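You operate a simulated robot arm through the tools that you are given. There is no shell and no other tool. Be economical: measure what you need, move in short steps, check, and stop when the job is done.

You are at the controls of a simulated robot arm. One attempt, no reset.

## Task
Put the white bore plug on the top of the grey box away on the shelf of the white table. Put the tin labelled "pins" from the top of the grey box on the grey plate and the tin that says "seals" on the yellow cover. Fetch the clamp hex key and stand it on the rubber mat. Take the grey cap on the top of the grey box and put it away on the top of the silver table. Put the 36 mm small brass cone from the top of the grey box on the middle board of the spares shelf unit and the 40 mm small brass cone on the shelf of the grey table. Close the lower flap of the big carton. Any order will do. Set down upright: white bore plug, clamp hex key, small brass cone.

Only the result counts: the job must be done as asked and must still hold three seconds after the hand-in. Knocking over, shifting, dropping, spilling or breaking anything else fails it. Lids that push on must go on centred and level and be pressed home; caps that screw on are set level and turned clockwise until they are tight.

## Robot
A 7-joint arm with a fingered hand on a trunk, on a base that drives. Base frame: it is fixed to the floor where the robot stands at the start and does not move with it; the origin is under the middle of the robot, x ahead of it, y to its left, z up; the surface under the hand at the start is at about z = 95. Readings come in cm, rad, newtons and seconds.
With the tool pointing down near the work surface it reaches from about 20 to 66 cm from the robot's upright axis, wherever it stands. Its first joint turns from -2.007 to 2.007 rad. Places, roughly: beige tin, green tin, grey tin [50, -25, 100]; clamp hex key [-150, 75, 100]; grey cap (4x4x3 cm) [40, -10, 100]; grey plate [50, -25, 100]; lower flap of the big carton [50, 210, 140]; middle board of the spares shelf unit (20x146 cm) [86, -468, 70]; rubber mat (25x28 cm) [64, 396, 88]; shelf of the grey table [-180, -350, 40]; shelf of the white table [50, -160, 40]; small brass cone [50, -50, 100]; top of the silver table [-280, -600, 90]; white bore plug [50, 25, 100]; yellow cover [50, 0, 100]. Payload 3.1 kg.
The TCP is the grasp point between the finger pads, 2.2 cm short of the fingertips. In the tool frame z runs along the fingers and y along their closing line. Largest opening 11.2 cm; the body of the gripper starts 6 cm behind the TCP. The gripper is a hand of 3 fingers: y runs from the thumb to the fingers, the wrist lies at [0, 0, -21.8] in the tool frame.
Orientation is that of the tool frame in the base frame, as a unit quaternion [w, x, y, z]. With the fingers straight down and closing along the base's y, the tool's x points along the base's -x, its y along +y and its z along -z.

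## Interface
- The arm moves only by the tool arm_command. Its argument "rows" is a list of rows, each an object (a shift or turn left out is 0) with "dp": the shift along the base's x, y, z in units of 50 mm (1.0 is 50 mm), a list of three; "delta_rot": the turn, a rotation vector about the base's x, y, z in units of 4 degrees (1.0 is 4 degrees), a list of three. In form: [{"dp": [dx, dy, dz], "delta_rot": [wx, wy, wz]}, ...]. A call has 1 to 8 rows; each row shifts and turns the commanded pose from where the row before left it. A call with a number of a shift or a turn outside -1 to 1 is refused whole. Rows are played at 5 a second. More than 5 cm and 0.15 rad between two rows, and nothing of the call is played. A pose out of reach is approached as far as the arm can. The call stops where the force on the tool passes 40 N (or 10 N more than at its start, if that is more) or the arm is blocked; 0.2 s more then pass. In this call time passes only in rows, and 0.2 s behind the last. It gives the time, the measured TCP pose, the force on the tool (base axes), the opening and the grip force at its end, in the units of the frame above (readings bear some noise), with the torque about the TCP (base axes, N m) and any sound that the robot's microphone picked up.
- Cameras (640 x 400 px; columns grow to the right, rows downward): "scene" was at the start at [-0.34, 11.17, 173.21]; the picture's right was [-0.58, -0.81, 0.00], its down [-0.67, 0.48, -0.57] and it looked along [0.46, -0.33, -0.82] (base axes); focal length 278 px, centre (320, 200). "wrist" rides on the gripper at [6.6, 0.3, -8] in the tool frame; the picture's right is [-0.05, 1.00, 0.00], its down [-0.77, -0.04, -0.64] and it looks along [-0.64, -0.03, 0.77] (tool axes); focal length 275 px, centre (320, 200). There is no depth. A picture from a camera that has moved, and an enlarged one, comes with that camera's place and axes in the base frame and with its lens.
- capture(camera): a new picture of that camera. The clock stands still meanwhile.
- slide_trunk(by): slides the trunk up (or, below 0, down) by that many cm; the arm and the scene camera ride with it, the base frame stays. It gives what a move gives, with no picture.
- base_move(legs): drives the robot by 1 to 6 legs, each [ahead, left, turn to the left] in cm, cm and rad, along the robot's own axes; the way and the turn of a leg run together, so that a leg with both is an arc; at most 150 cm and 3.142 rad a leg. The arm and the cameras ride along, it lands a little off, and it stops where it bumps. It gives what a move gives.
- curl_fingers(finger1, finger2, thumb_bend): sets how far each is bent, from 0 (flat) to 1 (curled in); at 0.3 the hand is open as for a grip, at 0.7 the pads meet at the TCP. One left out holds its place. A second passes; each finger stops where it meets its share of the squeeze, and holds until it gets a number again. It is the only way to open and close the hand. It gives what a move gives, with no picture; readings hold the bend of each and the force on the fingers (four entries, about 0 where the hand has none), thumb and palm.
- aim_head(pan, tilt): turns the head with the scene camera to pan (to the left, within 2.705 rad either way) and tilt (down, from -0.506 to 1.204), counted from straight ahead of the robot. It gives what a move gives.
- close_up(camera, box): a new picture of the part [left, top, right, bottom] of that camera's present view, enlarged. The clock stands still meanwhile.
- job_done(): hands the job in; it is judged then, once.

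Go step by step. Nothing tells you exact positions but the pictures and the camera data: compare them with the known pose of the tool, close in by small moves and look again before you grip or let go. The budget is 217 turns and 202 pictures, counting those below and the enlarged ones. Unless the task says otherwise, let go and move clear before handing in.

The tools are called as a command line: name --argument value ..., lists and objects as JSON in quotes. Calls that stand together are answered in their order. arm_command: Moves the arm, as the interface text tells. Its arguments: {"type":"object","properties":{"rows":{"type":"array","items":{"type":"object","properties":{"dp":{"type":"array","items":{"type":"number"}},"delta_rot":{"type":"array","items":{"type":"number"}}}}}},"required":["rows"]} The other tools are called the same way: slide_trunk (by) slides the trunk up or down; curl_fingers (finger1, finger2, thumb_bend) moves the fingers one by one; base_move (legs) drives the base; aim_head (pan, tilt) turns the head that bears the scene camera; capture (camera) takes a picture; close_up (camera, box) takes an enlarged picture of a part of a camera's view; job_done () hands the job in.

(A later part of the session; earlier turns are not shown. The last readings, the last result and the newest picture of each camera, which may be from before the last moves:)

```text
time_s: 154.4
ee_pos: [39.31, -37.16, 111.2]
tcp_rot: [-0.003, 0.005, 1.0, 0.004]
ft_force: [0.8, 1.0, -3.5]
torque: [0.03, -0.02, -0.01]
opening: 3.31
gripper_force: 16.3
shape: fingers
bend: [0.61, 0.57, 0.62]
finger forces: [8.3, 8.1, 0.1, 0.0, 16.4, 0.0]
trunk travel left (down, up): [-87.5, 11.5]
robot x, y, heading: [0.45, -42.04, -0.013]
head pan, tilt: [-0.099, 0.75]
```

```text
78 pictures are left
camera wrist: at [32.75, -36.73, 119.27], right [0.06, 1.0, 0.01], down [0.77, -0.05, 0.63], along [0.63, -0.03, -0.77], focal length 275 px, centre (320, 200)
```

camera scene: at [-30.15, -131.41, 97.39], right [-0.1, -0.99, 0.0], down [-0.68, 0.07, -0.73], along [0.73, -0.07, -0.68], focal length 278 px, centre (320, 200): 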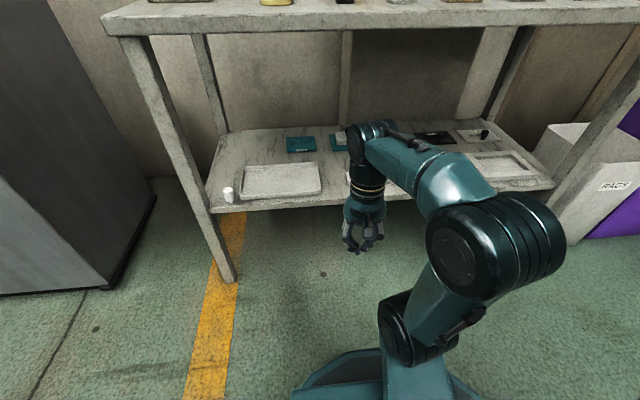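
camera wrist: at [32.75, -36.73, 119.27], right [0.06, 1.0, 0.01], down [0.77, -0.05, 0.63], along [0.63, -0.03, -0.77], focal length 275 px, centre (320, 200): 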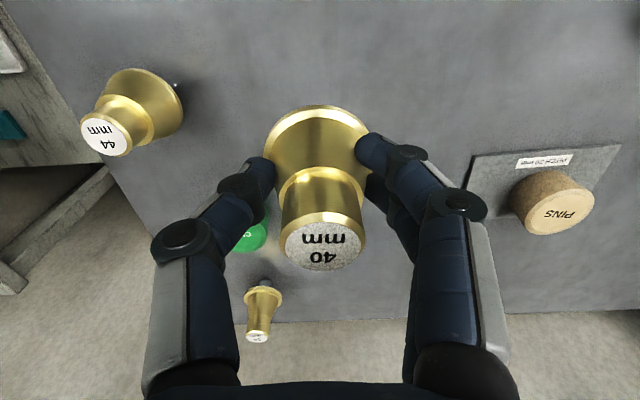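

Held firmly. I drive to the grey table: back, along the aisle, turn to face it, and look.

base_move --legs '[[-50, 0, 0.013], [0, -150, 0], [0, -45, 0], [0, 0, -1.571], [0, -90, 0]]'

aim_head --pan -0.3 --tilt 0.45

capture --camera "scene"

```text
time_s: 175.0
ee_pos: [-138.17, -273.62, 111.15]
tcp_rot: [0.002, 0.721, 0.693, 0.004]
ft_force: [-0.2, -0.6, -3.8]
torque: [0.02, -0.03, 0.0]
opening: 3.24
gripper_force: 15.8
shape: fingers
bend: [0.61, 0.58, 0.63]
finger forces: [7.9, 8.0, 0.0, 0.0, 15.7, 0.0]
trunk travel left (down, up): [-87.5, 11.5]
robot x, y, heading: [-142.01, -234.75, -1.615]
head pan, tilt: [-0.099, 0.75]
```

```text
time_s: 175.8
ee_pos: [-138.27, -273.46, 111.12]
tcp_rot: [0.002, 0.722, 0.692, 0.005]
ft_force: [-0.6, 0.4, -3.5]
torque: [0.01, -0.01, 0.0]
opening: 3.25
gripper_force: 15.7
shape: fingers
bend: [0.61, 0.58, 0.63]
finger forces: [7.9, 8.0, 0.0, 0.1, 15.7, 0.1]
trunk travel left (down, up): [-87.5, 11.5]
robot x, y, heading: [-142.08, -234.46, -1.617]
head pan, tilt: [-0.3, 0.45]
```

```text
77 pictures are left
camera scene: at [-129.66, -237.87, 177.52], right [-0.94, 0.34, 0.0], down [0.15, 0.41, -0.9], along [-0.3, -0.85, -0.44], focal length 278 px, centre (320, 200)
```

scene: 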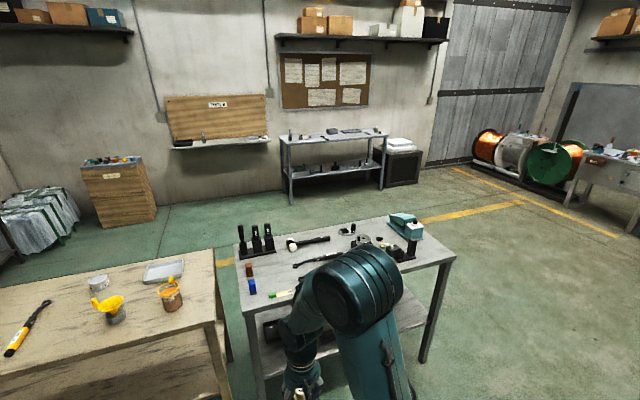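

I see the grey table: front edge y≈-326, x -128…-235. I lower the trunk and look at its shelf.

slide_trunk --by -40

slide_trunk --by -22

capture --camera "scene"

```text
time_s: 179.7
ee_pos: [-138.2, -273.64, 71.23]
tcp_rot: [0.002, 0.721, 0.693, 0.005]
ft_force: [0.3, 1.1, -3.8]
torque: [0.02, -0.01, -0.03]
opening: 3.24
gripper_force: 15.7
shape: fingers
bend: [0.61, 0.58, 0.63]
finger forces: [7.9, 7.8, 0.1, 0.0, 15.6, 0.1]
trunk travel left (down, up): [-47.5, 51.5]
robot x, y, heading: [-142.18, -234.3, -1.614]
head pan, tilt: [-0.3, 0.45]
```

```text
time_s: 182.0
ee_pos: [-138.22, -273.55, 49.19]
tcp_rot: [0.002, 0.721, 0.693, 0.005]
ft_force: [0.3, 0.4, -4.8]
torque: [0.03, -0.03, -0.01]
opening: 3.25
gripper_force: 15.9
shape: fingers
bend: [0.61, 0.58, 0.63]
finger forces: [7.9, 8.0, 0.0, 0.1, 15.4, 0.0]
trunk travel left (down, up): [-25.5, 73.5]
robot x, y, heading: [-141.66, -234.7, -1.616]
head pan, tilt: [-0.3, 0.45]
```

```text
76 pictures are left
camera scene: at [-129.68, -237.85, 115.53], right [-0.94, 0.34, 0.0], down [0.15, 0.41, -0.9], along [-0.3, -0.85, -0.44], focal length 278 px, centre (320, 200)
```

scene: 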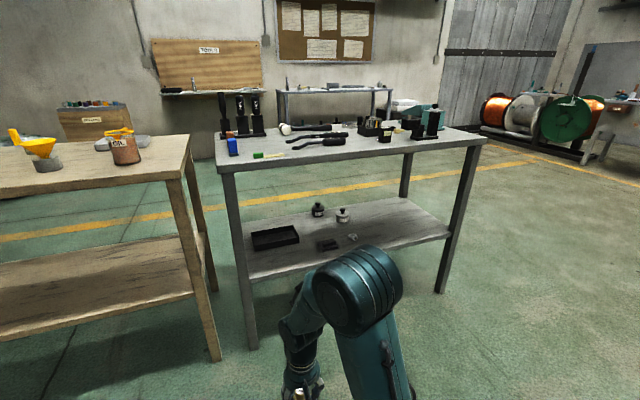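

The right half of the shelf is free. I'll place the cone near [-205, -331]. I adopt the low-elbow posture (arm up, trunk down) and drive there.

arm_command --rows '[{"dp": [0, 0, 0.9]}, {"dp": [0, 0, 0.9]}, {"dp": [0, 0, 0.9]}, {"dp": [0, 0, 0.9]}, {"dp": [0, 0, 0.6]}]'

slide_trunk --by -19

base_move --legs '[[0, 0, 0.045], [0, -67, 0], [44, 0, 0]]'

aim_head --pan 0.05 --tilt 0.7

capture --camera "scene"

```text
time_s: 183.2
ee_pos: [-138.06, -273.89, 70.17]
tcp_rot: [0.003, 0.72, 0.694, 0.006]
ft_force: [0.8, 0.1, -3.1]
torque: [0.04, -0.03, 0.0]
opening: 3.21
gripper_force: 15.5
shape: fingers
bend: [0.61, 0.58, 0.63]
finger forces: [7.6, 8.0, 0.0, 0.0, 15.1, 0.1]
trunk travel left (down, up): [-25.5, 73.5]
robot x, y, heading: [-141.61, -234.59, -1.614]
head pan, tilt: [-0.3, 0.45]
```

```text
time_s: 185.3
ee_pos: [-138.12, -273.92, 51.1]
tcp_rot: [0.002, 0.721, 0.693, 0.006]
ft_force: [0.2, -0.5, -2.6]
torque: [0.02, -0.03, 0.06]
opening: 3.21
gripper_force: 15.2
shape: fingers
bend: [0.61, 0.58, 0.63]
finger forces: [7.5, 7.8, 0.0, 0.0, 15.1, 0.0]
trunk travel left (down, up): [-6.5, 92.5]
robot x, y, heading: [-142.04, -234.88, -1.613]
head pan, tilt: [-0.3, 0.45]
```

```text
time_s: 191.7
ee_pos: [-205.48, -318.55, 51.15]
tcp_rot: [0.002, 0.713, 0.702, 0.005]
ft_force: [-0.2, 0.6, -3.3]
torque: [0.04, -0.02, -0.04]
opening: 3.2
gripper_force: 15.0
shape: fingers
bend: [0.61, 0.58, 0.63]
finger forces: [7.5, 7.8, 0.0, 0.0, 15.0, 0.0]
trunk travel left (down, up): [-6.5, 92.5]
robot x, y, heading: [-210.33, -279.15, -1.592]
head pan, tilt: [-0.3, 0.45]
```

```text
time_s: 192.6
ee_pos: [-205.46, -318.62, 51.17]
tcp_rot: [0.001, 0.713, 0.701, 0.006]
ft_force: [0.0, 0.8, -3.4]
torque: [0.06, 0.01, 0.0]
opening: 3.18
gripper_force: 15.0
shape: fingers
bend: [0.61, 0.58, 0.63]
finger forces: [7.5, 7.6, 0.1, 0.1, 14.9, 0.0]
trunk travel left (down, up): [-6.5, 92.5]
robot x, y, heading: [-210.4, -279.85, -1.593]
head pan, tilt: [0.051, 0.7]
```

```text
75 pictures are left
camera scene: at [-194.74, -282.09, 94.31], right [-1.0, -0.03, 0.0], down [-0.02, 0.64, -0.77], along [0.02, -0.76, -0.64], focal length 278 px, centre (320, 200)
```

scene: 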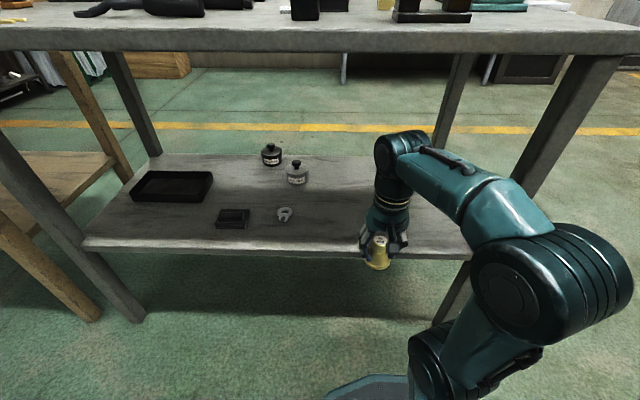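

The place ahead is clear. I extend over the shelf and lower.

arm_command --rows '[{"dp": [0, -0.65, 0]}, {"dp": [0, -0.65, 0]}, {"dp": [0, -0.65, 0]}, {"dp": [0, -0.6, 0]}, {"dp": [0, 0, -0.5]}, {"dp": [0, 0, -0.3]}]'

arm_command --rows '[{"dp": [0, 0, -0.04]}, {"dp": [0, 0, -0.04]}, {"dp": [0, 0, -0.04]}]'

close_up --camera "scene" --box '[310, 130, 470, 290]'

```text
time_s: 194.0
ee_pos: [-205.49, -331.69, 47.15]
tcp_rot: [0.003, 0.712, 0.702, 0.005]
ft_force: [0.9, -0.1, -3.7]
torque: [0.04, 0.03, -0.03]
opening: 3.16
gripper_force: 14.5
shape: fingers
bend: [0.61, 0.58, 0.63]
finger forces: [7.4, 7.7, 0.0, 0.0, 14.7, 0.0]
trunk travel left (down, up): [-6.5, 92.5]
robot x, y, heading: [-210.37, -279.45, -1.588]
head pan, tilt: [0.051, 0.7]
```

```text
time_s: 194.8
ee_pos: [-205.44, -331.54, 46.56]
tcp_rot: [0.003, 0.713, 0.701, 0.005]
ft_force: [-1.2, 0.2, -3.8]
torque: [0.04, -0.03, -0.03]
opening: 3.18
gripper_force: 14.8
shape: fingers
bend: [0.61, 0.58, 0.63]
finger forces: [7.5, 7.6, 0.0, 0.0, 14.7, 0.0]
trunk travel left (down, up): [-6.5, 92.5]
robot x, y, heading: [-210.13, -279.28, -1.592]
head pan, tilt: [0.051, 0.7]
```

```text
2.50 times, centred on (390, 210) of scene
camera zoom: at [-194.73, -282.1, 94.31], right [-1.0, -0.03, 0.0], down [-0.02, 0.64, -0.76], along [0.02, -0.76, -0.64], focal length 694 px, centre (145, 175)
```

zoom: 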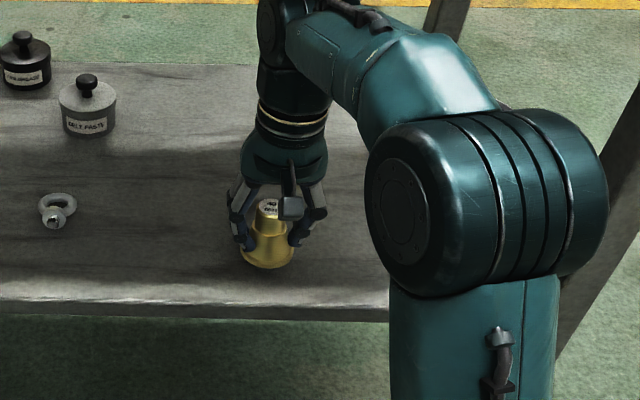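

Close to the shelf and well inside the edge. Continuing to contact.

arm_command --rows '[{"dp": [0, 0, -0.04]}, {"dp": [0, 0, -0.04]}, {"dp": [0, 0, -0.04]}]'

```text
time_s: 195.6
ee_pos: [-205.54, -331.34, 46.28]
tcp_rot: [0.004, 0.713, 0.701, 0.004]
ft_force: [-0.9, 7.0, 23.2]
torque: [0.06, -0.06, 0.0]
opening: 3.2
gripper_force: 24.2
shape: fingers
bend: [0.62, 0.59, 0.64]
finger forces: [12.3, 12.0, 0.1, 0.1, 23.2, 0.0]
trunk travel left (down, up): [-6.5, 92.5]
robot x, y, heading: [-210.28, -279.37, -1.589]
head pan, tilt: [0.051, 0.7]
```

Contact. I ease off, open, and retreat horizontally between the fingers' gap.

arm_command --rows '[{"dp": [0, 0, 0.05]}]'

curl_fingers --finger1 0.36 --finger2 0.36 --thumb_bend 0.36

arm_command --rows '[{"dp": [0, 0, 0.2]}, {"dp": [0, 0.5, 0.05]}, {"dp": [0, 0.8, 0]}, {"dp": [0, 0.8, 0]}]'

capture --camera "scene"

```text
time_s: 196.0
ee_pos: [-205.66, -331.38, 46.17]
tcp_rot: [0.002, 0.713, 0.702, 0.005]
ft_force: [1.4, 4.0, 13.6]
torque: [0.05, -0.1, 0.01]
opening: 3.21
gripper_force: 20.8
shape: fingers
bend: [0.62, 0.59, 0.64]
finger forces: [10.8, 11.3, 0.0, 0.1, 19.4, 0.0]
trunk travel left (down, up): [-6.5, 92.5]
robot x, y, heading: [-210.14, -279.49, -1.593]
head pan, tilt: [0.051, 0.7]
```

```text
time_s: 197.0
ee_pos: [-205.57, -331.48, 46.22]
tcp_rot: [0.002, 0.712, 0.702, 0.005]
ft_force: [0.3, 0.3, -0.1]
torque: [0.01, 0.03, 0.0]
opening: 9.43
gripper_force: 0.0
shape: fingers
bend: [0.36, 0.36, 0.36]
finger forces: [0.1, 0.0, 0.1, 0.1, 0.0, 0.1]
trunk travel left (down, up): [-6.5, 92.5]
robot x, y, heading: [-210.13, -279.57, -1.588]
head pan, tilt: [0.051, 0.7]
```

```text
time_s: 198.0
ee_pos: [-205.45, -320.97, 47.3]
tcp_rot: [0.003, 0.712, 0.702, 0.004]
ft_force: [0.5, 0.1, 0.6]
torque: [-0.02, 0.02, 0.0]
opening: 9.46
gripper_force: 0.1
shape: fingers
bend: [0.36, 0.36, 0.36]
finger forces: [0.0, 0.1, 0.0, 0.1, 0.0, 0.1]
trunk travel left (down, up): [-6.5, 92.5]
robot x, y, heading: [-210.42, -279.52, -1.59]
head pan, tilt: [0.051, 0.7]
```

```text
73 pictures are left
camera scene: at [-194.73, -282.07, 94.31], right [-1.0, -0.03, 0.0], down [-0.02, 0.64, -0.76], along [0.02, -0.76, -0.64], focal length 278 px, centre (320, 200)
```

scene: 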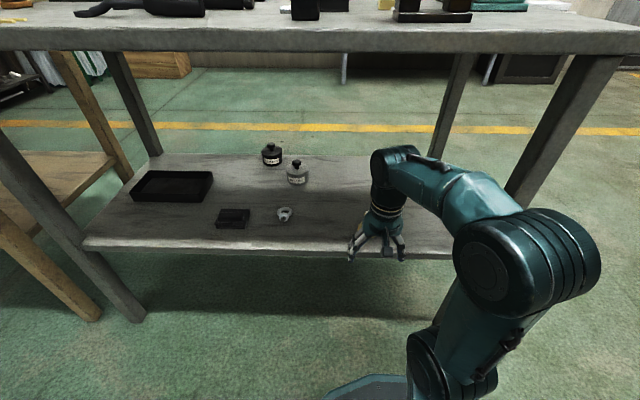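

I back away and verify the cone.

base_move --legs '[[-45, 0, 0.02]]'

close_up --camera "scene" --box '[240, 60, 480, 210]'

```text
time_s: 200.6
ee_pos: [-204.29, -276.63, 47.3]
tcp_rot: [0.002, 0.708, 0.706, 0.006]
ft_force: [-0.8, 1.2, -0.1]
torque: [-0.01, 0.02, 0.0]
opening: 9.44
gripper_force: 0.1
shape: fingers
bend: [0.36, 0.36, 0.36]
finger forces: [0.1, 0.0, 0.0, 0.0, 0.0, 0.1]
trunk travel left (down, up): [-6.5, 92.5]
robot x, y, heading: [-210.06, -235.1, -1.581]
head pan, tilt: [0.051, 0.7]
```

```text
2.67 times, centred on (360, 135) of scene
camera zoom: at [-194.13, -237.64, 94.31], right [-1.0, -0.04, 0.0], down [-0.03, 0.64, -0.76], along [0.03, -0.76, -0.64], focal length 740 px, centre (213, 373)
```

zoom: 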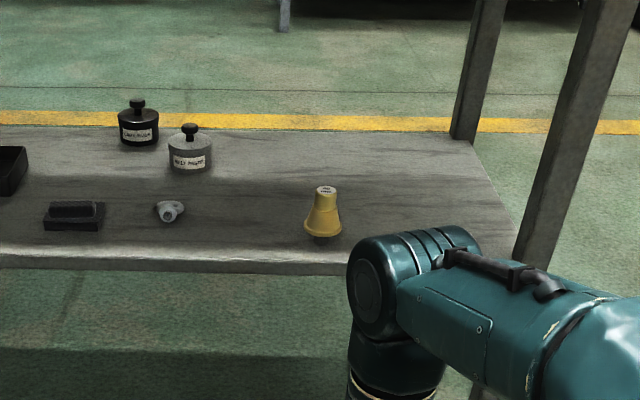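

The 40 mm cone stands well. Back to the box for the 36 mm cone: trunk up, then drive.

slide_trunk --by 40

slide_trunk --by 36

base_move --legs '[[0, 150, 0], [0, 8, 0], [0, 0, 1.581], [0, 150, 0], [0, 38, 0], [48, 0, 0]]'

capture --camera "wrist"

```text
time_s: 204.5
ee_pos: [-204.36, -276.66, 87.34]
tcp_rot: [0.003, 0.709, 0.705, 0.005]
ft_force: [-0.5, -0.2, 0.7]
torque: [-0.02, -0.02, -0.03]
opening: 9.44
gripper_force: 0.1
shape: fingers
bend: [0.36, 0.36, 0.36]
finger forces: [0.1, 0.0, 0.0, 0.0, 0.0, 0.0]
trunk travel left (down, up): [-46.5, 52.5]
robot x, y, heading: [-209.73, -234.92, -1.576]
head pan, tilt: [0.051, 0.7]
```

```text
time_s: 208.0
ee_pos: [-204.4, -276.65, 123.22]
tcp_rot: [0.003, 0.708, 0.706, 0.005]
ft_force: [-0.7, -0.1, 0.1]
torque: [-0.01, 0.0, -0.01]
opening: 9.46
gripper_force: 0.1
shape: fingers
bend: [0.36, 0.36, 0.36]
finger forces: [0.0, 0.0, 0.0, 0.0, 0.0, 0.0]
trunk travel left (down, up): [-82.5, 16.5]
robot x, y, heading: [-209.6, -235.18, -1.58]
head pan, tilt: [0.051, 0.7]
```

```text
time_s: 231.3
ee_pos: [32.38, -42.62, 123.3]
tcp_rot: [-0.002, -0.019, 1.0, 0.006]
ft_force: [0.2, -0.4, 0.3]
torque: [-0.01, -0.01, 0.01]
opening: 9.44
gripper_force: 0.1
shape: fingers
bend: [0.36, 0.36, 0.36]
finger forces: [0.0, 0.1, 0.0, 0.0, 0.0, 0.0]
trunk travel left (down, up): [-82.5, 16.5]
robot x, y, heading: [-9.0, -49.64, 0.034]
head pan, tilt: [0.051, 0.7]
```

```text
71 pictures are left
camera wrist: at [25.63, -42.58, 131.37], right [0.01, 1.0, 0.01], down [0.77, -0.01, 0.63], along [0.63, 0.0, -0.77], focal length 275 px, centre (320, 200)
```

wrist: 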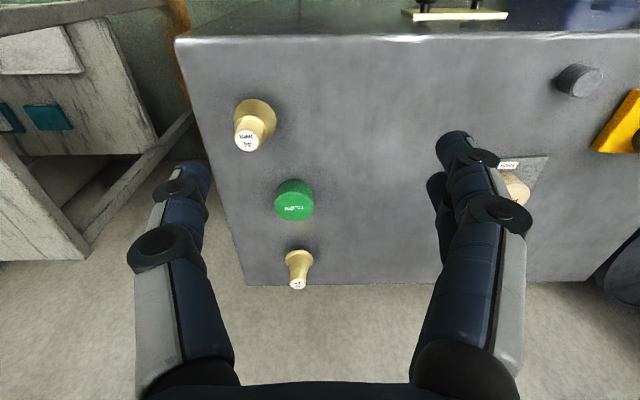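

The 36 mm cone is at about [70, -46.8], top z≈102. I move up to the box, tilt the hand 16° forward for reach, and go over it.

base_move --legs '[[10, 0, -0.034]]'

arm_command --rows '[{"dp": [0.88, -0.09, -0.3], "delta_rot": [0, -0.67, 0]}, {"dp": [0.88, -0.09, -0.3], "delta_rot": [0, -0.67, 0]}, {"dp": [0.88, -0.09, -0.3], "delta_rot": [0, -0.67, 0]}, {"dp": [0.88, -0.09, -0.3], "delta_rot": [0, -0.67, 0]}, {"dp": [0.88, -0.09, -0.3], "delta_rot": [0, -0.67, 0]}, {"dp": [0.8, -0.09, -0.3], "delta_rot": [0, -0.67, 0]}]'

capture --camera "wrist"

```text
time_s: 232.5
ee_pos: [42.65, -43.85, 123.37]
tcp_rot: [-0.002, -0.002, 1.0, 0.005]
ft_force: [-0.6, -0.3, -0.3]
torque: [0.0, 0.01, 0.03]
opening: 9.48
gripper_force: 0.0
shape: fingers
bend: [0.36, 0.36, 0.36]
finger forces: [0.0, 0.0, 0.1, 0.0, 0.0, 0.0]
trunk travel left (down, up): [-82.5, 16.5]
robot x, y, heading: [1.49, -49.38, -0.005]
head pan, tilt: [0.051, 0.7]
```

```text
time_s: 233.9
ee_pos: [68.85, -46.79, 114.22]
tcp_rot: [0.138, -0.004, 0.99, 0.004]
ft_force: [-0.4, -0.2, -0.2]
torque: [0.01, -0.01, 0.03]
opening: 9.49
gripper_force: 0.0
shape: fingers
bend: [0.36, 0.36, 0.36]
finger forces: [0.0, 0.0, 0.0, 0.0, 0.1, 0.0]
trunk travel left (down, up): [-82.5, 16.5]
robot x, y, heading: [1.17, -49.73, 0.003]
head pan, tilt: [0.051, 0.7]
```

```text
70 pictures are left
camera wrist: at [60.33, -46.64, 120.12], right [0.04, 1.0, 0.02], down [0.57, -0.04, 0.82], along [0.82, -0.02, -0.57], focal length 275 px, centre (320, 200)
```

wrist: 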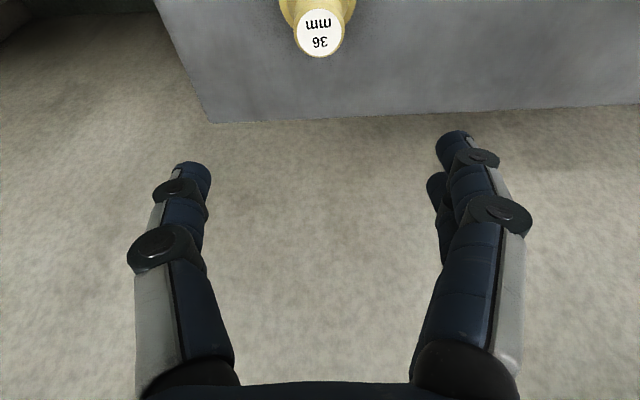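

arm_command --rows '[{"dp": [-0.05, 0, -0.9]}, {"dp": [0, 0, -0.8]}, {"dp": [0, 0, -0.6]}]'

capture --camera "wrist"

```text
time_s: 234.7
ee_pos: [68.54, -46.65, 102.64]
tcp_rot: [0.138, -0.003, 0.99, 0.004]
ft_force: [-1.0, 0.6, -0.1]
torque: [-0.02, -0.03, -0.04]
opening: 9.44
gripper_force: 0.1
shape: fingers
bend: [0.36, 0.36, 0.36]
finger forces: [0.0, 0.0, 0.1, 0.1, 0.0, 0.1]
trunk travel left (down, up): [-82.5, 16.5]
robot x, y, heading: [0.73, -49.64, -0.001]
head pan, tilt: [0.051, 0.7]
```

```text
69 pictures are left
camera wrist: at [59.96, -46.47, 108.54], right [0.04, 1.0, 0.02], down [0.57, -0.04, 0.82], along [0.82, -0.02, -0.57], focal length 275 px, centre (320, 200)
```

wrist: 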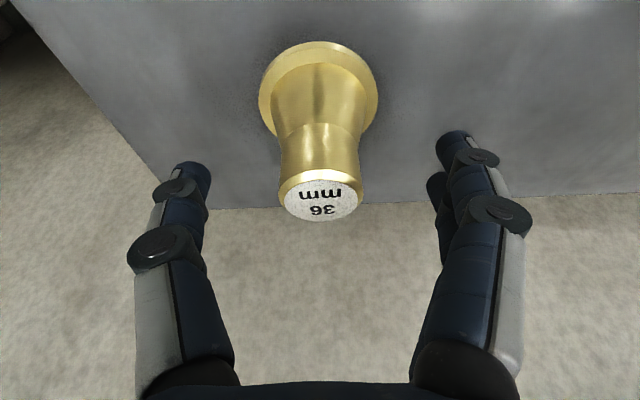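

Cone top is right at the grasp point; I go 2.6 cm lower and close.

arm_command --rows '[{"dp": [0, 0, -0.52]}]'

curl_fingers --finger1 0.75 --finger2 0.75 --thumb_bend 0.75

arm_command --rows '[{"dp": [0, 0, 0.4]}, {"dp": [0, 0, 0.9]}, {"dp": [-0.3, 0, 0.8]}, {"dp": [-0.8, 0, 0.3]}, {"dp": [-0.9, 0, 0.2]}, {"dp": [-0.9, 0, 0]}, {"dp": [-0.9, 0, 0]}]'

capture --camera "wrist"

```text
time_s: 235.1
ee_pos: [68.46, -46.42, 100.04]
tcp_rot: [0.137, -0.002, 0.991, 0.004]
ft_force: [-0.1, 0.6, 1.3]
torque: [-0.01, -0.01, 0.0]
opening: 9.44
gripper_force: 0.1
shape: fingers
bend: [0.36, 0.36, 0.36]
finger forces: [0.1, 0.0, 0.0, 0.1, 0.1, 0.0]
trunk travel left (down, up): [-82.5, 16.5]
robot x, y, heading: [0.78, -49.75, -0.001]
head pan, tilt: [0.051, 0.7]
```

```text
time_s: 236.1
ee_pos: [68.44, -46.58, 100.01]
tcp_rot: [0.139, -0.002, 0.99, 0.006]
ft_force: [1.9, -1.1, 2.0]
torque: [-0.02, 0.03, -0.02]
opening: 4.33
gripper_force: 16.4
shape: fingers
bend: [0.53, 0.61, 0.62]
finger forces: [9.8, 7.1, 0.0, 0.0, 15.9, 0.0]
trunk travel left (down, up): [-82.5, 16.5]
robot x, y, heading: [1.05, -49.44, 0.005]
head pan, tilt: [0.051, 0.7]
```

```text
time_s: 237.7
ee_pos: [49.41, -46.69, 113.75]
tcp_rot: [0.139, -0.003, 0.99, 0.006]
ft_force: [-0.6, 0.5, -0.1]
torque: [-0.03, 0.0, 0.01]
opening: 0.3
gripper_force: 0.0
shape: fingers
bend: [0.65, 0.71, 0.74]
finger forces: [0.0, 0.1, 0.1, 0.0, 0.0, 0.1]
trunk travel left (down, up): [-82.5, 16.5]
robot x, y, heading: [0.7, -49.46, 0.001]
head pan, tilt: [0.051, 0.7]
```

```text
68 pictures are left
camera wrist: at [40.68, -46.43, 119.5], right [0.04, 1.0, 0.02], down [0.57, -0.04, 0.82], along [0.82, -0.02, -0.57], focal length 275 px, centre (320, 200)
```

wrist: 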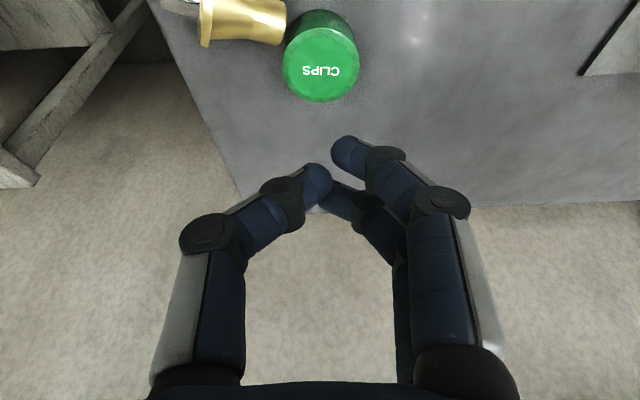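

The cone slipped out while lifting and fell on the box top. I look at the state from above.

aim_head --pan -0.3 --tilt 1.0

capture --camera "scene"

```text
time_s: 238.5
ee_pos: [49.48, -46.66, 113.55]
tcp_rot: [0.137, -0.003, 0.991, 0.003]
ft_force: [-0.1, -0.3, -0.3]
torque: [-0.02, 0.02, 0.01]
opening: 0.28
gripper_force: 0.0
shape: fingers
bend: [0.65, 0.71, 0.74]
finger forces: [0.0, 0.0, 0.0, 0.0, 0.1, 0.0]
trunk travel left (down, up): [-82.5, 16.5]
robot x, y, heading: [0.87, -49.31, -0.001]
head pan, tilt: [-0.3, 1.0]
```

```text
67 pictures are left
camera scene: at [1.59, -36.05, 167.98], right [-0.29, -0.96, 0.0], down [-0.8, 0.25, -0.54], along [0.52, -0.16, -0.84], focal length 278 px, centre (320, 200)
```

scene: 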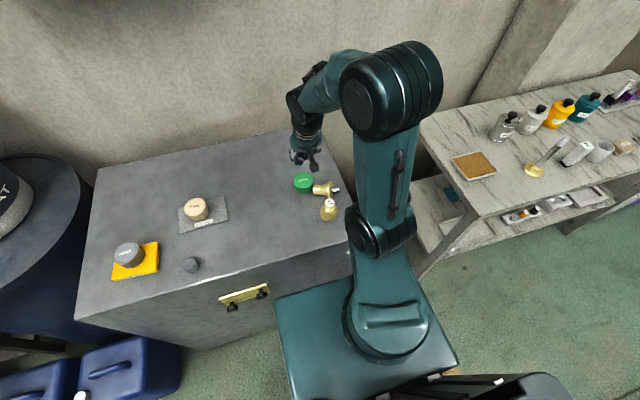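

close_up --camera "scene" --box '[280, 160, 360, 230]'

```text
5.71 times, centred on (320, 195) of scene
camera zoom: at [1.59, -36.05, 167.98], right [-0.29, -0.96, 0.0], down [-0.8, 0.25, -0.54], along [0.52, -0.16, -0.84], focal length 1586 px, centre (320, 229)
```

zoom: 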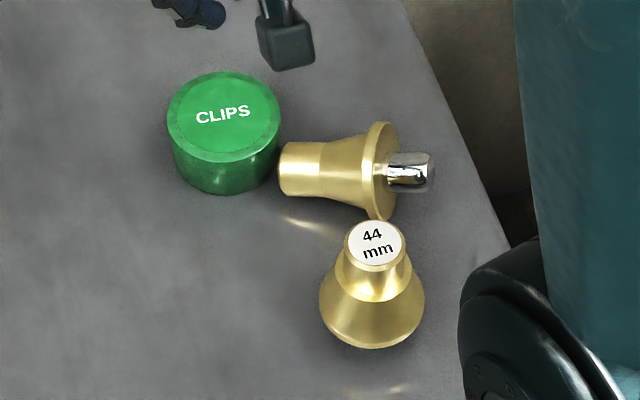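

The 36 mm cone (with a chrome peg under its base) lies between the green tin and the standing 44 mm cone; nothing else moved. I'll straighten the hand, yaw it 68° so the fingers close across the lying cone, and come down over it.

arm_command --rows '[{"dp": [0, -0.2, 0.3], "delta_rot": [0, 1, 0]}, {"dp": [0, -0.2, 0.3], "delta_rot": [0, 1, 0]}, {"dp": [0, -0.2, 0], "delta_rot": [0, 1, 0]}, {"dp": [0, -0.2, 0], "delta_rot": [0, 1, 0]}, {"dp": [0, -0.1, 0], "delta_rot": [0, 0, 1]}, {"dp": [0, -0.1, 0], "delta_rot": [0, 0, 1]}, {"delta_rot": [0, 0, 1]}, {"delta_rot": [0, 0, 1]}]'

arm_command --rows '[{"delta_rot": [0, 0, 1]}, {"delta_rot": [0, 0, 1]}, {"delta_rot": [0, 0, 1]}, {"delta_rot": [0, 0, 1]}, {"delta_rot": [0, 0, 1]}, {"delta_rot": [0, 0, 1]}, {"delta_rot": [0, 0, 1]}, {"delta_rot": [0, 0, 1]}]'

arm_command --rows '[{"delta_rot": [0, 0, 1]}, {"delta_rot": [0, 0, 1]}, {"delta_rot": [0, 0, 1]}, {"delta_rot": [0, 0, 1]}, {"delta_rot": [0, 0, 1]}]'

curl_fingers --finger1 0.42 --finger2 0.42 --thumb_bend 0.42

capture --camera "wrist"

```text
time_s: 240.3
ee_pos: [49.36, -51.54, 116.36]
tcp_rot: [-0.001, -0.141, 0.99, 0.005]
ft_force: [0.0, 0.0, 0.1]
torque: [0.0, 0.01, 0.02]
opening: 0.28
gripper_force: 0.1
shape: fingers
bend: [0.65, 0.71, 0.74]
finger forces: [0.0, 0.0, 0.0, 0.0, 0.0, 0.0]
trunk travel left (down, up): [-82.5, 16.5]
robot x, y, heading: [1.12, -49.23, 0.001]
head pan, tilt: [-0.3, 1.0]
```

```text
time_s: 242.1
ee_pos: [49.26, -51.59, 116.18]
tcp_rot: [-0.004, -0.409, 0.912, 0.004]
ft_force: [0.2, 0.2, -0.2]
torque: [-0.01, 0.02, 0.0]
opening: 0.3
gripper_force: 0.2
shape: fingers
bend: [0.65, 0.71, 0.74]
finger forces: [0.1, 0.0, 0.0, 0.1, 0.0, 0.0]
trunk travel left (down, up): [-82.5, 16.5]
robot x, y, heading: [1.35, -49.29, 0.001]
head pan, tilt: [-0.3, 1.0]
```

```text
time_s: 243.3
ee_pos: [49.26, -51.43, 116.28]
tcp_rot: [-0.005, -0.562, 0.827, 0.005]
ft_force: [0.8, -0.5, 0.5]
torque: [0.01, -0.05, 0.01]
opening: 0.28
gripper_force: 0.0
shape: fingers
bend: [0.65, 0.71, 0.74]
finger forces: [0.0, 0.1, 0.0, 0.0, 0.1, 0.0]
trunk travel left (down, up): [-82.5, 16.5]
robot x, y, heading: [1.42, -49.07, 0.003]
head pan, tilt: [-0.3, 1.0]
```

```text
time_s: 244.3
ee_pos: [49.47, -51.46, 116.22]
tcp_rot: [-0.004, -0.561, 0.828, 0.003]
ft_force: [-0.4, 0.3, -0.4]
torque: [0.01, 0.01, -0.03]
opening: 7.74
gripper_force: 0.1
shape: fingers
bend: [0.42, 0.42, 0.42]
finger forces: [0.0, 0.0, 0.0, 0.1, 0.0, 0.0]
trunk travel left (down, up): [-82.5, 16.5]
robot x, y, heading: [0.99, -49.43, 0.003]
head pan, tilt: [-0.3, 1.0]
```

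```text
65 pictures are left
camera wrist: at [46.62, -57.45, 124.25], right [-0.91, 0.41, 0.01], down [0.33, 0.7, 0.63], along [0.25, 0.58, -0.77], focal length 275 px, centre (320, 200)
```

wrist: 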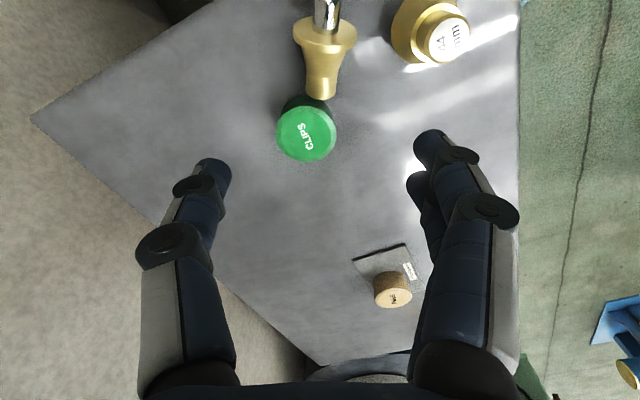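

Nicely aligned. I narrow the fingers and descend onto the lying cone's body.

curl_fingers --finger1 0.47 --finger2 0.47 --thumb_bend 0.47

arm_command --rows '[{"dp": [-0.14, 0.07, -0.9]}, {"dp": [0, 0, -0.9]}, {"dp": [0, 0, -0.9]}, {"dp": [0, 0, -0.7]}]'

capture --camera "wrist"

```text
time_s: 245.3
ee_pos: [49.32, -51.46, 116.2]
tcp_rot: [-0.006, -0.561, 0.828, 0.002]
ft_force: [-0.2, -0.4, 0.0]
torque: [0.01, 0.0, 0.0]
opening: 6.45
gripper_force: 0.2
shape: fingers
bend: [0.47, 0.47, 0.47]
finger forces: [0.0, 0.0, 0.1, 0.0, 0.0, 0.1]
trunk travel left (down, up): [-82.5, 16.5]
robot x, y, heading: [1.1, -49.36, -0.001]
head pan, tilt: [-0.3, 1.0]
```

```text
time_s: 246.3
ee_pos: [49.07, -51.09, 99.25]
tcp_rot: [-0.004, -0.56, 0.828, 0.004]
ft_force: [0.5, -0.3, 0.8]
torque: [0.0, 0.02, 0.01]
opening: 6.43
gripper_force: 0.1
shape: fingers
bend: [0.47, 0.47, 0.47]
finger forces: [0.0, 0.0, 0.0, 0.1, 0.0, 0.0]
trunk travel left (down, up): [-82.5, 16.5]
robot x, y, heading: [1.16, -48.98, 0.002]
head pan, tilt: [-0.3, 1.0]
```

```text
64 pictures are left
camera wrist: at [46.32, -57.04, 107.26], right [-0.91, 0.41, 0.01], down [0.33, 0.7, 0.63], along [0.25, 0.58, -0.77], focal length 275 px, centre (320, 200)
```

wrist: 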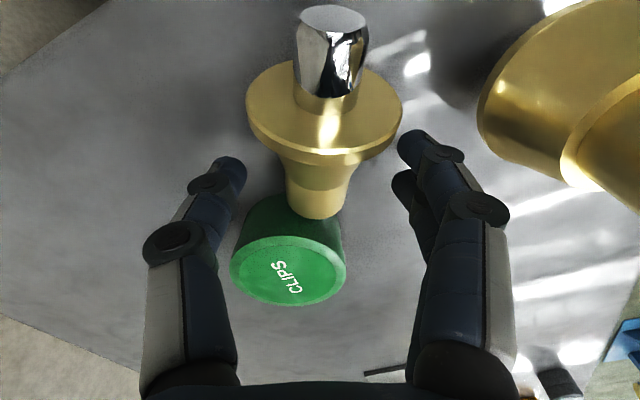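

The waist next to the flange will be at the grasp point. Lowering the last 1.6 cm and closing.

arm_command --rows '[{"dp": [0.02, 0.05, -0.16]}, {"dp": [0, 0, -0.16]}]'

curl_fingers --finger1 0.75 --finger2 0.75 --thumb_bend 0.75

capture --camera "wrist"

```text
time_s: 246.9
ee_pos: [48.83, -50.88, 97.68]
tcp_rot: [-0.003, -0.562, 0.827, 0.003]
ft_force: [-0.6, 0.1, 6.3]
torque: [-0.1, -0.28, 0.01]
opening: 6.49
gripper_force: 2.8
shape: fingers
bend: [0.47, 0.47, 0.47]
finger forces: [0.0, 0.0, 0.1, 0.0, 6.2, 0.0]
trunk travel left (down, up): [-82.5, 16.5]
robot x, y, heading: [1.18, -49.43, -0.0]
head pan, tilt: [-0.3, 1.0]
```

```text
time_s: 247.9
ee_pos: [48.93, -50.92, 97.65]
tcp_rot: [-0.005, -0.561, 0.828, 0.003]
ft_force: [0.8, 0.1, -1.3]
torque: [0.05, -0.02, 0.01]
opening: 1.79
gripper_force: 14.5
shape: fingers
bend: [0.71, 0.71, 0.67]
finger forces: [7.5, 6.7, 0.1, 0.0, 14.6, 0.0]
trunk travel left (down, up): [-82.5, 16.5]
robot x, y, heading: [1.12, -49.44, -0.001]
head pan, tilt: [-0.3, 1.0]
```

```text
63 pictures are left
camera wrist: at [46.24, -56.9, 105.61], right [-0.91, 0.41, 0.01], down [0.33, 0.7, 0.63], along [0.25, 0.58, -0.77], focal length 275 px, centre (320, 200)
```

wrist: 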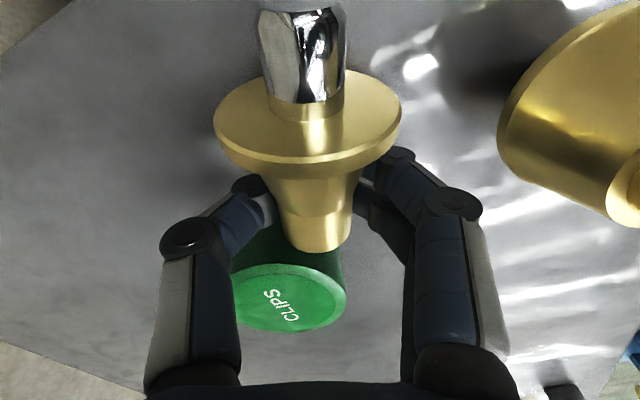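

Firm grip. I lift it, pitch the hand to horizontal so the peg points down, and yaw back to face forward.

arm_command --rows '[{"dp": [0, 0, 0.4]}, {"dp": [0, 0, 0.9]}, {"dp": [0, 0, 0.9]}, {"dp": [0, 0, 0.9]}, {"dp": [0, 0, 0.9]}]'

arm_command --rows '[{"delta_rot": [0.927, -0.375, 0]}, {"delta_rot": [0.927, -0.375, 0]}, {"delta_rot": [0.927, -0.375, 0]}, {"delta_rot": [0.927, -0.375, 0]}, {"delta_rot": [0.927, -0.375, 0]}, {"delta_rot": [0.927, -0.375, 0]}, {"delta_rot": [0.927, -0.375, 0]}, {"delta_rot": [0.927, -0.375, 0]}]'

arm_command --rows '[{"delta_rot": [0.927, -0.375, 0]}, {"delta_rot": [0.927, -0.375, 0]}, {"delta_rot": [0.927, -0.375, 0]}, {"delta_rot": [0.927, -0.375, 0]}, {"delta_rot": [0.927, -0.375, 0]}, {"delta_rot": [0.927, -0.375, 0]}, {"delta_rot": [0.927, -0.375, 0]}, {"delta_rot": [0.927, -0.375, 0]}]'

arm_command --rows '[{"dp": [0.15, 0, 0], "delta_rot": [0.927, -0.375, 0]}, {"dp": [0.15, 0, 0], "delta_rot": [0.927, -0.375, 0]}, {"dp": [0.15, 0, 0], "delta_rot": [0.927, -0.375, 0]}, {"dp": [0.15, 0, 0], "delta_rot": [0.927, -0.375, 0]}, {"dp": [0.15, 0, 0], "delta_rot": [0.927, -0.375, 0]}, {"dp": [0.15, 0, 0], "delta_rot": [0.927, -0.375, 0]}]'

capture --camera "scene"

```text
time_s: 249.1
ee_pos: [49.02, -50.9, 117.67]
tcp_rot: [-0.004, -0.56, 0.828, 0.003]
ft_force: [0.2, -0.9, -3.7]
torque: [0.09, -0.02, 0.0]
opening: 1.77
gripper_force: 13.6
shape: fingers
bend: [0.71, 0.72, 0.67]
finger forces: [7.4, 5.6, 0.1, 0.1, 13.5, 0.0]
trunk travel left (down, up): [-82.5, 16.5]
robot x, y, heading: [0.96, -49.53, -0.002]
head pan, tilt: [-0.3, 1.0]
```

```text
time_s: 250.9
ee_pos: [48.5, -50.93, 117.72]
tcp_rot: [0.225, -0.541, 0.795, 0.158]
ft_force: [-0.6, -0.2, -2.6]
torque: [0.05, -0.01, -0.01]
opening: 1.71
gripper_force: 12.5
shape: fingers
bend: [0.71, 0.72, 0.67]
finger forces: [6.8, 5.3, 0.0, 0.0, 12.3, 0.1]
trunk travel left (down, up): [-82.5, 16.5]
robot x, y, heading: [0.94, -48.98, 0.003]
head pan, tilt: [-0.3, 1.0]
```

```text
time_s: 252.7
ee_pos: [54.69, -50.14, 120.06]
tcp_rot: [0.436, -0.479, 0.701, 0.299]
ft_force: [0.6, 0.5, 0.0]
torque: [-0.01, 0.06, 0.0]
opening: 0.0
gripper_force: 0.0
shape: fingers
bend: [0.74, 0.74, 0.73]
finger forces: [0.1, 0.0, 0.0, 0.0, 0.0, 0.1]
out of reach, approached as far as the arm can: row 2, 3, 4, 5, 6, 7
trunk travel left (down, up): [-82.5, 16.5]
robot x, y, heading: [0.92, -49.51, -0.0]
head pan, tilt: [-0.3, 1.0]
```

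```text
time_s: 254.1
ee_pos: [59.58, -48.08, 129.69]
tcp_rot: [0.569, -0.405, 0.598, 0.393]
ft_force: [0.6, -0.6, 1.0]
torque: [-0.05, 0.01, -0.01]
opening: 0.0
gripper_force: 0.1
shape: fingers
bend: [0.74, 0.74, 0.73]
finger forces: [0.1, 0.0, 0.0, 0.0, 0.0, 0.1]
out of reach, approached as far as the arm can: row 2, 3, 4, 5, 6
trunk travel left (down, up): [-82.5, 16.5]
robot x, y, heading: [1.2, -49.09, -0.002]
head pan, tilt: [-0.3, 1.0]
```

```text
62 pictures are left
camera scene: at [1.62, -36.07, 167.97], right [-0.3, -0.96, 0.0], down [-0.8, 0.25, -0.54], along [0.52, -0.16, -0.84], focal length 278 px, centre (320, 200)
```

scene: 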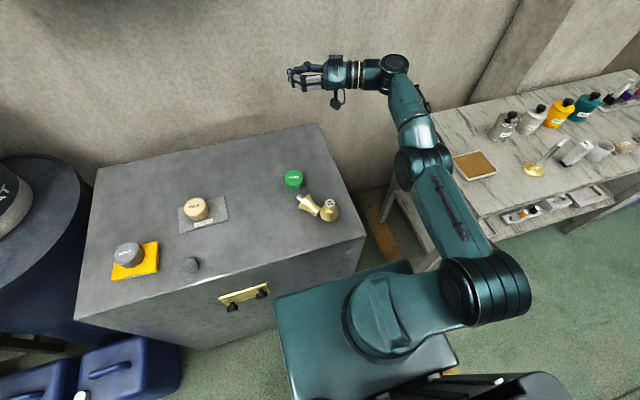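

The arm ran out of reach and the cone dropped again onto the box top; the green tin also seems to have shifted a little. A close look.

close_up --camera "scene" --box '[270, 160, 350, 230]'

```text
5.71 times, centred on (310, 195) of scene
camera zoom: at [1.62, -36.07, 167.97], right [-0.3, -0.96, 0.0], down [-0.8, 0.25, -0.54], along [0.52, -0.16, -0.84], focal length 1586 px, centre (377, 229)
```

zoom: 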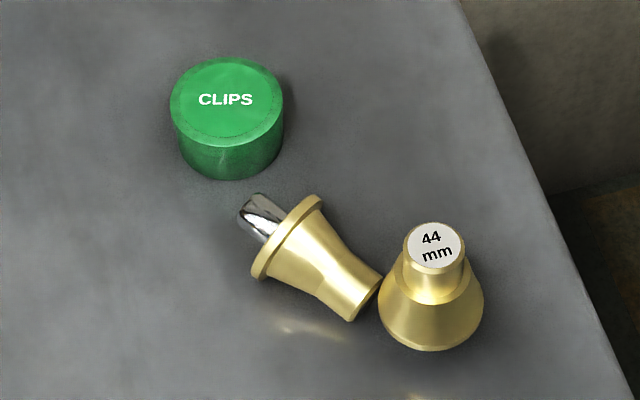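

The cone lies with its peg pointing away (33°) and its knob near the 44 mm cone; the green tin moved about 3 cm, which I'll push back later. First I bring the hand back to vertical and neutral yaw.

arm_command --rows '[{"dp": [-0.15, 0, 0], "delta_rot": [-0.927, 0.375, 0]}, {"dp": [-0.15, 0, 0], "delta_rot": [-0.927, 0.375, 0]}, {"dp": [-0.15, 0, 0], "delta_rot": [-0.927, 0.375, 0]}, {"dp": [-0.15, 0, 0], "delta_rot": [-0.927, 0.375, 0]}, {"dp": [-0.15, 0, 0], "delta_rot": [-0.927, 0.375, 0]}, {"dp": [-0.15, 0, 0], "delta_rot": [-0.927, 0.375, 0]}, {"dp": [-0.15, 0, 0], "delta_rot": [-0.927, 0.375, 0]}, {"dp": [-0.15, 0, 0], "delta_rot": [-0.927, 0.375, 0]}]'

arm_command --rows '[{"delta_rot": [-0.927, 0.375, 0]}, {"delta_rot": [-0.927, 0.375, 0]}, {"delta_rot": [-0.927, 0.375, 0]}, {"delta_rot": [-0.927, 0.375, 0]}, {"delta_rot": [-0.927, 0.375, 0]}, {"delta_rot": [-0.927, 0.375, 0]}, {"delta_rot": [-0.927, 0.375, 0]}, {"delta_rot": [-0.927, 0.375, 0]}]'

arm_command --rows '[{"delta_rot": [-0.927, 0.375, 0]}]'

```text
time_s: 255.9
ee_pos: [53.4, -48.1, 129.63]
tcp_rot: [0.386, -0.497, 0.731, 0.264]
ft_force: [-0.7, 0.6, 0.3]
torque: [0.0, -0.01, 0.0]
opening: 0.0
gripper_force: 0.0
shape: fingers
bend: [0.74, 0.74, 0.73]
finger forces: [0.0, 0.0, 0.0, 0.1, 0.0, 0.0]
trunk travel left (down, up): [-82.5, 16.5]
robot x, y, heading: [0.9, -49.42, -0.001]
head pan, tilt: [-0.3, 1.0]
```

```text
time_s: 257.7
ee_pos: [53.52, -48.15, 129.55]
tcp_rot: [0.168, -0.55, 0.809, 0.12]
ft_force: [0.1, 0.3, -0.1]
torque: [0.02, -0.01, 0.0]
opening: 0.0
gripper_force: 0.0
shape: fingers
bend: [0.74, 0.74, 0.73]
finger forces: [0.0, 0.1, 0.0, 0.1, 0.1, 0.0]
trunk travel left (down, up): [-82.5, 16.5]
robot x, y, heading: [1.15, -49.34, -0.003]
head pan, tilt: [-0.3, 1.0]
```

```text
time_s: 258.1
ee_pos: [53.59, -48.07, 129.52]
tcp_rot: [0.139, -0.554, 0.815, 0.1]
ft_force: [-0.4, 0.7, 0.4]
torque: [-0.02, -0.01, 0.01]
opening: 0.01
gripper_force: 0.1
shape: fingers
bend: [0.74, 0.74, 0.73]
finger forces: [0.1, 0.1, 0.1, 0.0, 0.1, 0.1]
trunk travel left (down, up): [-82.5, 16.5]
robot x, y, heading: [1.35, -49.36, -0.0]
head pan, tilt: [-0.3, 1.0]
```

arm_command --rows '[{"delta_rot": [-0.927, 0.375, 0]}, {"delta_rot": [-0.927, 0.375, 0]}, {"delta_rot": [-0.927, 0.375, 0]}, {"delta_rot": [-0.927, 0.375, 0]}, {"delta_rot": [-0.83, 0.34, 0]}, {"dp": [-0.3, 0, 0], "delta_rot": [0, 0, -1]}, {"dp": [-0.3, 0, 0], "delta_rot": [0, 0, -1]}, {"dp": [-0.3, 0, 0], "delta_rot": [0, 0, -1]}]'

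arm_command --rows '[{"delta_rot": [0, 0, -1]}, {"delta_rot": [0, 0, -1]}, {"delta_rot": [0, 0, -1]}, {"delta_rot": [0, 0, -1]}, {"delta_rot": [0, 0, -1]}, {"delta_rot": [0, 0, -1]}, {"delta_rot": [0, 0, -1]}, {"delta_rot": [0, 0, -1]}]'

arm_command --rows '[{"delta_rot": [0, 0, -1]}, {"delta_rot": [0, 0, -1]}, {"delta_rot": [0, 0, -1]}, {"delta_rot": [0, 0, -1]}, {"delta_rot": [0, 0, -1]}, {"delta_rot": [0, 0, -1]}]'

base_move --legs '[[-21, 0, 0], [0, 34, 0], [0, 0, -1.047], [6, 10.4, 0]]'

arm_command --rows '[{"delta_rot": [0, 0, -1]}, {"delta_rot": [0, 0, -1]}, {"delta_rot": [0, 0, -1]}, {"delta_rot": [0, 0, -1]}, {"delta_rot": [0, 0, -1]}, {"delta_rot": [0, 0, -1]}, {"delta_rot": [0, 0, -1]}, {"delta_rot": [0, 0, -1]}]'

arm_command --rows '[{"delta_rot": [0, 0, -1]}, {"delta_rot": [0, 0, -1]}, {"delta_rot": [0, 0, -1]}, {"delta_rot": [0, 0, -1]}, {"delta_rot": [0, 0, -1]}, {"delta_rot": [0, 0, -1]}, {"delta_rot": [0, 0, -1]}, {"delta_rot": [0, 0, -1]}]'

```text
time_s: 259.9
ee_pos: [48.88, -48.2, 129.68]
tcp_rot: [0.0, -0.471, 0.882, 0.005]
ft_force: [-0.7, -0.2, 0.6]
torque: [0.04, -0.03, 0.01]
opening: 0.02
gripper_force: 0.0
shape: fingers
bend: [0.74, 0.74, 0.73]
finger forces: [0.0, 0.1, 0.1, 0.1, 0.0, 0.0]
trunk travel left (down, up): [-82.5, 16.5]
robot x, y, heading: [1.1, -49.36, -0.001]
head pan, tilt: [-0.3, 1.0]
```

```text
time_s: 261.7
ee_pos: [49.02, -48.13, 129.41]
tcp_rot: [0.002, -0.208, 0.978, 0.006]
ft_force: [-0.2, -0.3, -0.4]
torque: [0.0, 0.0, -0.01]
opening: 0.0
gripper_force: 0.1
shape: fingers
bend: [0.74, 0.74, 0.73]
finger forces: [0.0, 0.1, 0.0, 0.0, 0.1, 0.0]
trunk travel left (down, up): [-82.5, 16.5]
robot x, y, heading: [1.6, -49.24, 0.001]
head pan, tilt: [-0.3, 1.0]
```

```text
time_s: 263.1
ee_pos: [49.08, -48.2, 129.52]
tcp_rot: [0.002, -0.002, 1.0, 0.005]
ft_force: [-0.2, 0.3, -0.3]
torque: [0.0, 0.0, 0.02]
opening: 0.01
gripper_force: 0.1
shape: fingers
bend: [0.74, 0.74, 0.73]
finger forces: [0.1, 0.0, 0.0, 0.1, 0.0, 0.0]
trunk travel left (down, up): [-82.5, 16.5]
robot x, y, heading: [1.13, -49.64, 0.001]
head pan, tilt: [-0.3, 1.0]
```

```text
time_s: 270.1
ee_pos: [16.84, -55.99, 129.47]
tcp_rot: [0.005, 0.5, 0.866, 0.003]
ft_force: [-0.3, -0.9, -0.1]
torque: [0.0, 0.0, -0.05]
opening: 0.02
gripper_force: 0.1
shape: fingers
bend: [0.74, 0.74, 0.73]
finger forces: [0.0, 0.0, 0.0, 0.1, 0.0, 0.1]
trunk travel left (down, up): [-82.5, 16.5]
robot x, y, heading: [-8.38, -15.42, -1.044]
head pan, tilt: [-0.3, 1.0]
```

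```text
time_s: 271.9
ee_pos: [16.81, -56.12, 129.39]
tcp_rot: [0.006, 0.719, 0.695, 0.002]
ft_force: [-0.7, 0.1, -0.8]
torque: [0.01, 0.01, 0.0]
opening: 0.01
gripper_force: 0.0
shape: fingers
bend: [0.74, 0.74, 0.73]
finger forces: [0.1, 0.1, 0.0, 0.0, 0.0, 0.0]
trunk travel left (down, up): [-82.5, 16.5]
robot x, y, heading: [-8.13, -15.24, -1.049]
head pan, tilt: [-0.3, 1.0]
```

```text
time_s: 273.6
ee_pos: [16.84, -56.05, 129.46]
tcp_rot: [0.005, 0.883, 0.47, 0.0]
ft_force: [0.0, 0.9, 0.2]
torque: [0.02, 0.03, -0.01]
opening: 0.03
gripper_force: 0.1
shape: fingers
bend: [0.74, 0.74, 0.73]
finger forces: [0.1, 0.1, 0.1, 0.1, 0.0, 0.1]
trunk travel left (down, up): [-82.5, 16.5]
robot x, y, heading: [-7.97, -14.99, -1.048]
head pan, tilt: [-0.3, 1.0]
```

The yaw goes fine. I finish the yaw and move over the lying cone.

curl_fingers --finger1 0.45 --finger2 0.45 --thumb_bend 0.45

arm_command --rows '[{"dp": [0.78, 0.29, -0.3], "delta_rot": [0, 0, -0.79]}, {"dp": [0.78, 0.29, -0.3], "delta_rot": [0, 0, -0.79]}, {"dp": [0.78, 0.29, -0.3], "delta_rot": [0, 0, -0.79]}, {"dp": [0.78, 0.29, -0.3], "delta_rot": [0, 0, -0.79]}, {"dp": [0.78, 0.29, -0.3], "delta_rot": [0, 0, -0.79]}, {"dp": [0.78, 0.29, -0.3], "delta_rot": [0, 0, -0.79]}, {"dp": [0.78, 0.29, -0.3], "delta_rot": [0, 0, -0.79]}]'

capture --camera "wrist"

```text
time_s: 274.6
ee_pos: [16.82, -56.28, 129.53]
tcp_rot: [0.006, 0.882, 0.471, -0.001]
ft_force: [-0.3, 0.8, -0.1]
torque: [0.0, -0.03, -0.02]
opening: 6.88
gripper_force: 0.1
shape: fingers
bend: [0.45, 0.45, 0.45]
finger forces: [0.0, 0.0, 0.0, 0.0, 0.0, 0.1]
trunk travel left (down, up): [-82.5, 16.5]
robot x, y, heading: [-7.93, -15.0, -1.047]
head pan, tilt: [-0.3, 1.0]
```

```text
time_s: 276.2
ee_pos: [44.51, -45.96, 118.78]
tcp_rot: [0.006, 0.957, 0.291, -0.002]
ft_force: [0.6, -0.3, 0.4]
torque: [0.0, 0.01, 0.03]
opening: 6.91
gripper_force: 0.1
shape: fingers
bend: [0.45, 0.45, 0.45]
finger forces: [0.0, 0.0, 0.0, 0.1, 0.0, 0.1]
trunk travel left (down, up): [-82.5, 16.5]
robot x, y, heading: [-7.9, -14.79, -1.054]
head pan, tilt: [-0.3, 1.0]
```

```text
60 pictures are left
camera wrist: at [50.03, -42.4, 126.66], right [0.52, -0.86, 0.01], down [-0.66, -0.39, 0.64], along [-0.54, -0.34, -0.77], focal length 275 px, centre (320, 200)
```

wrist: 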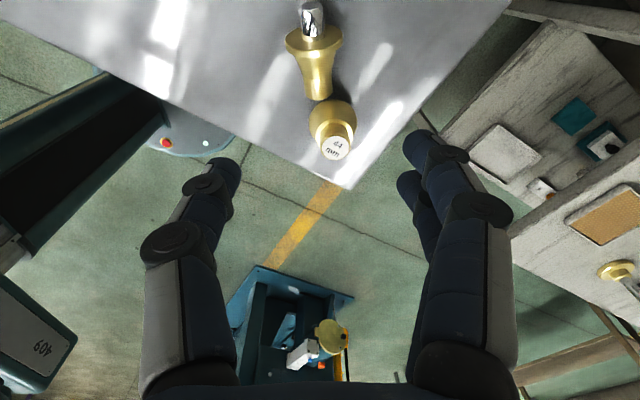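

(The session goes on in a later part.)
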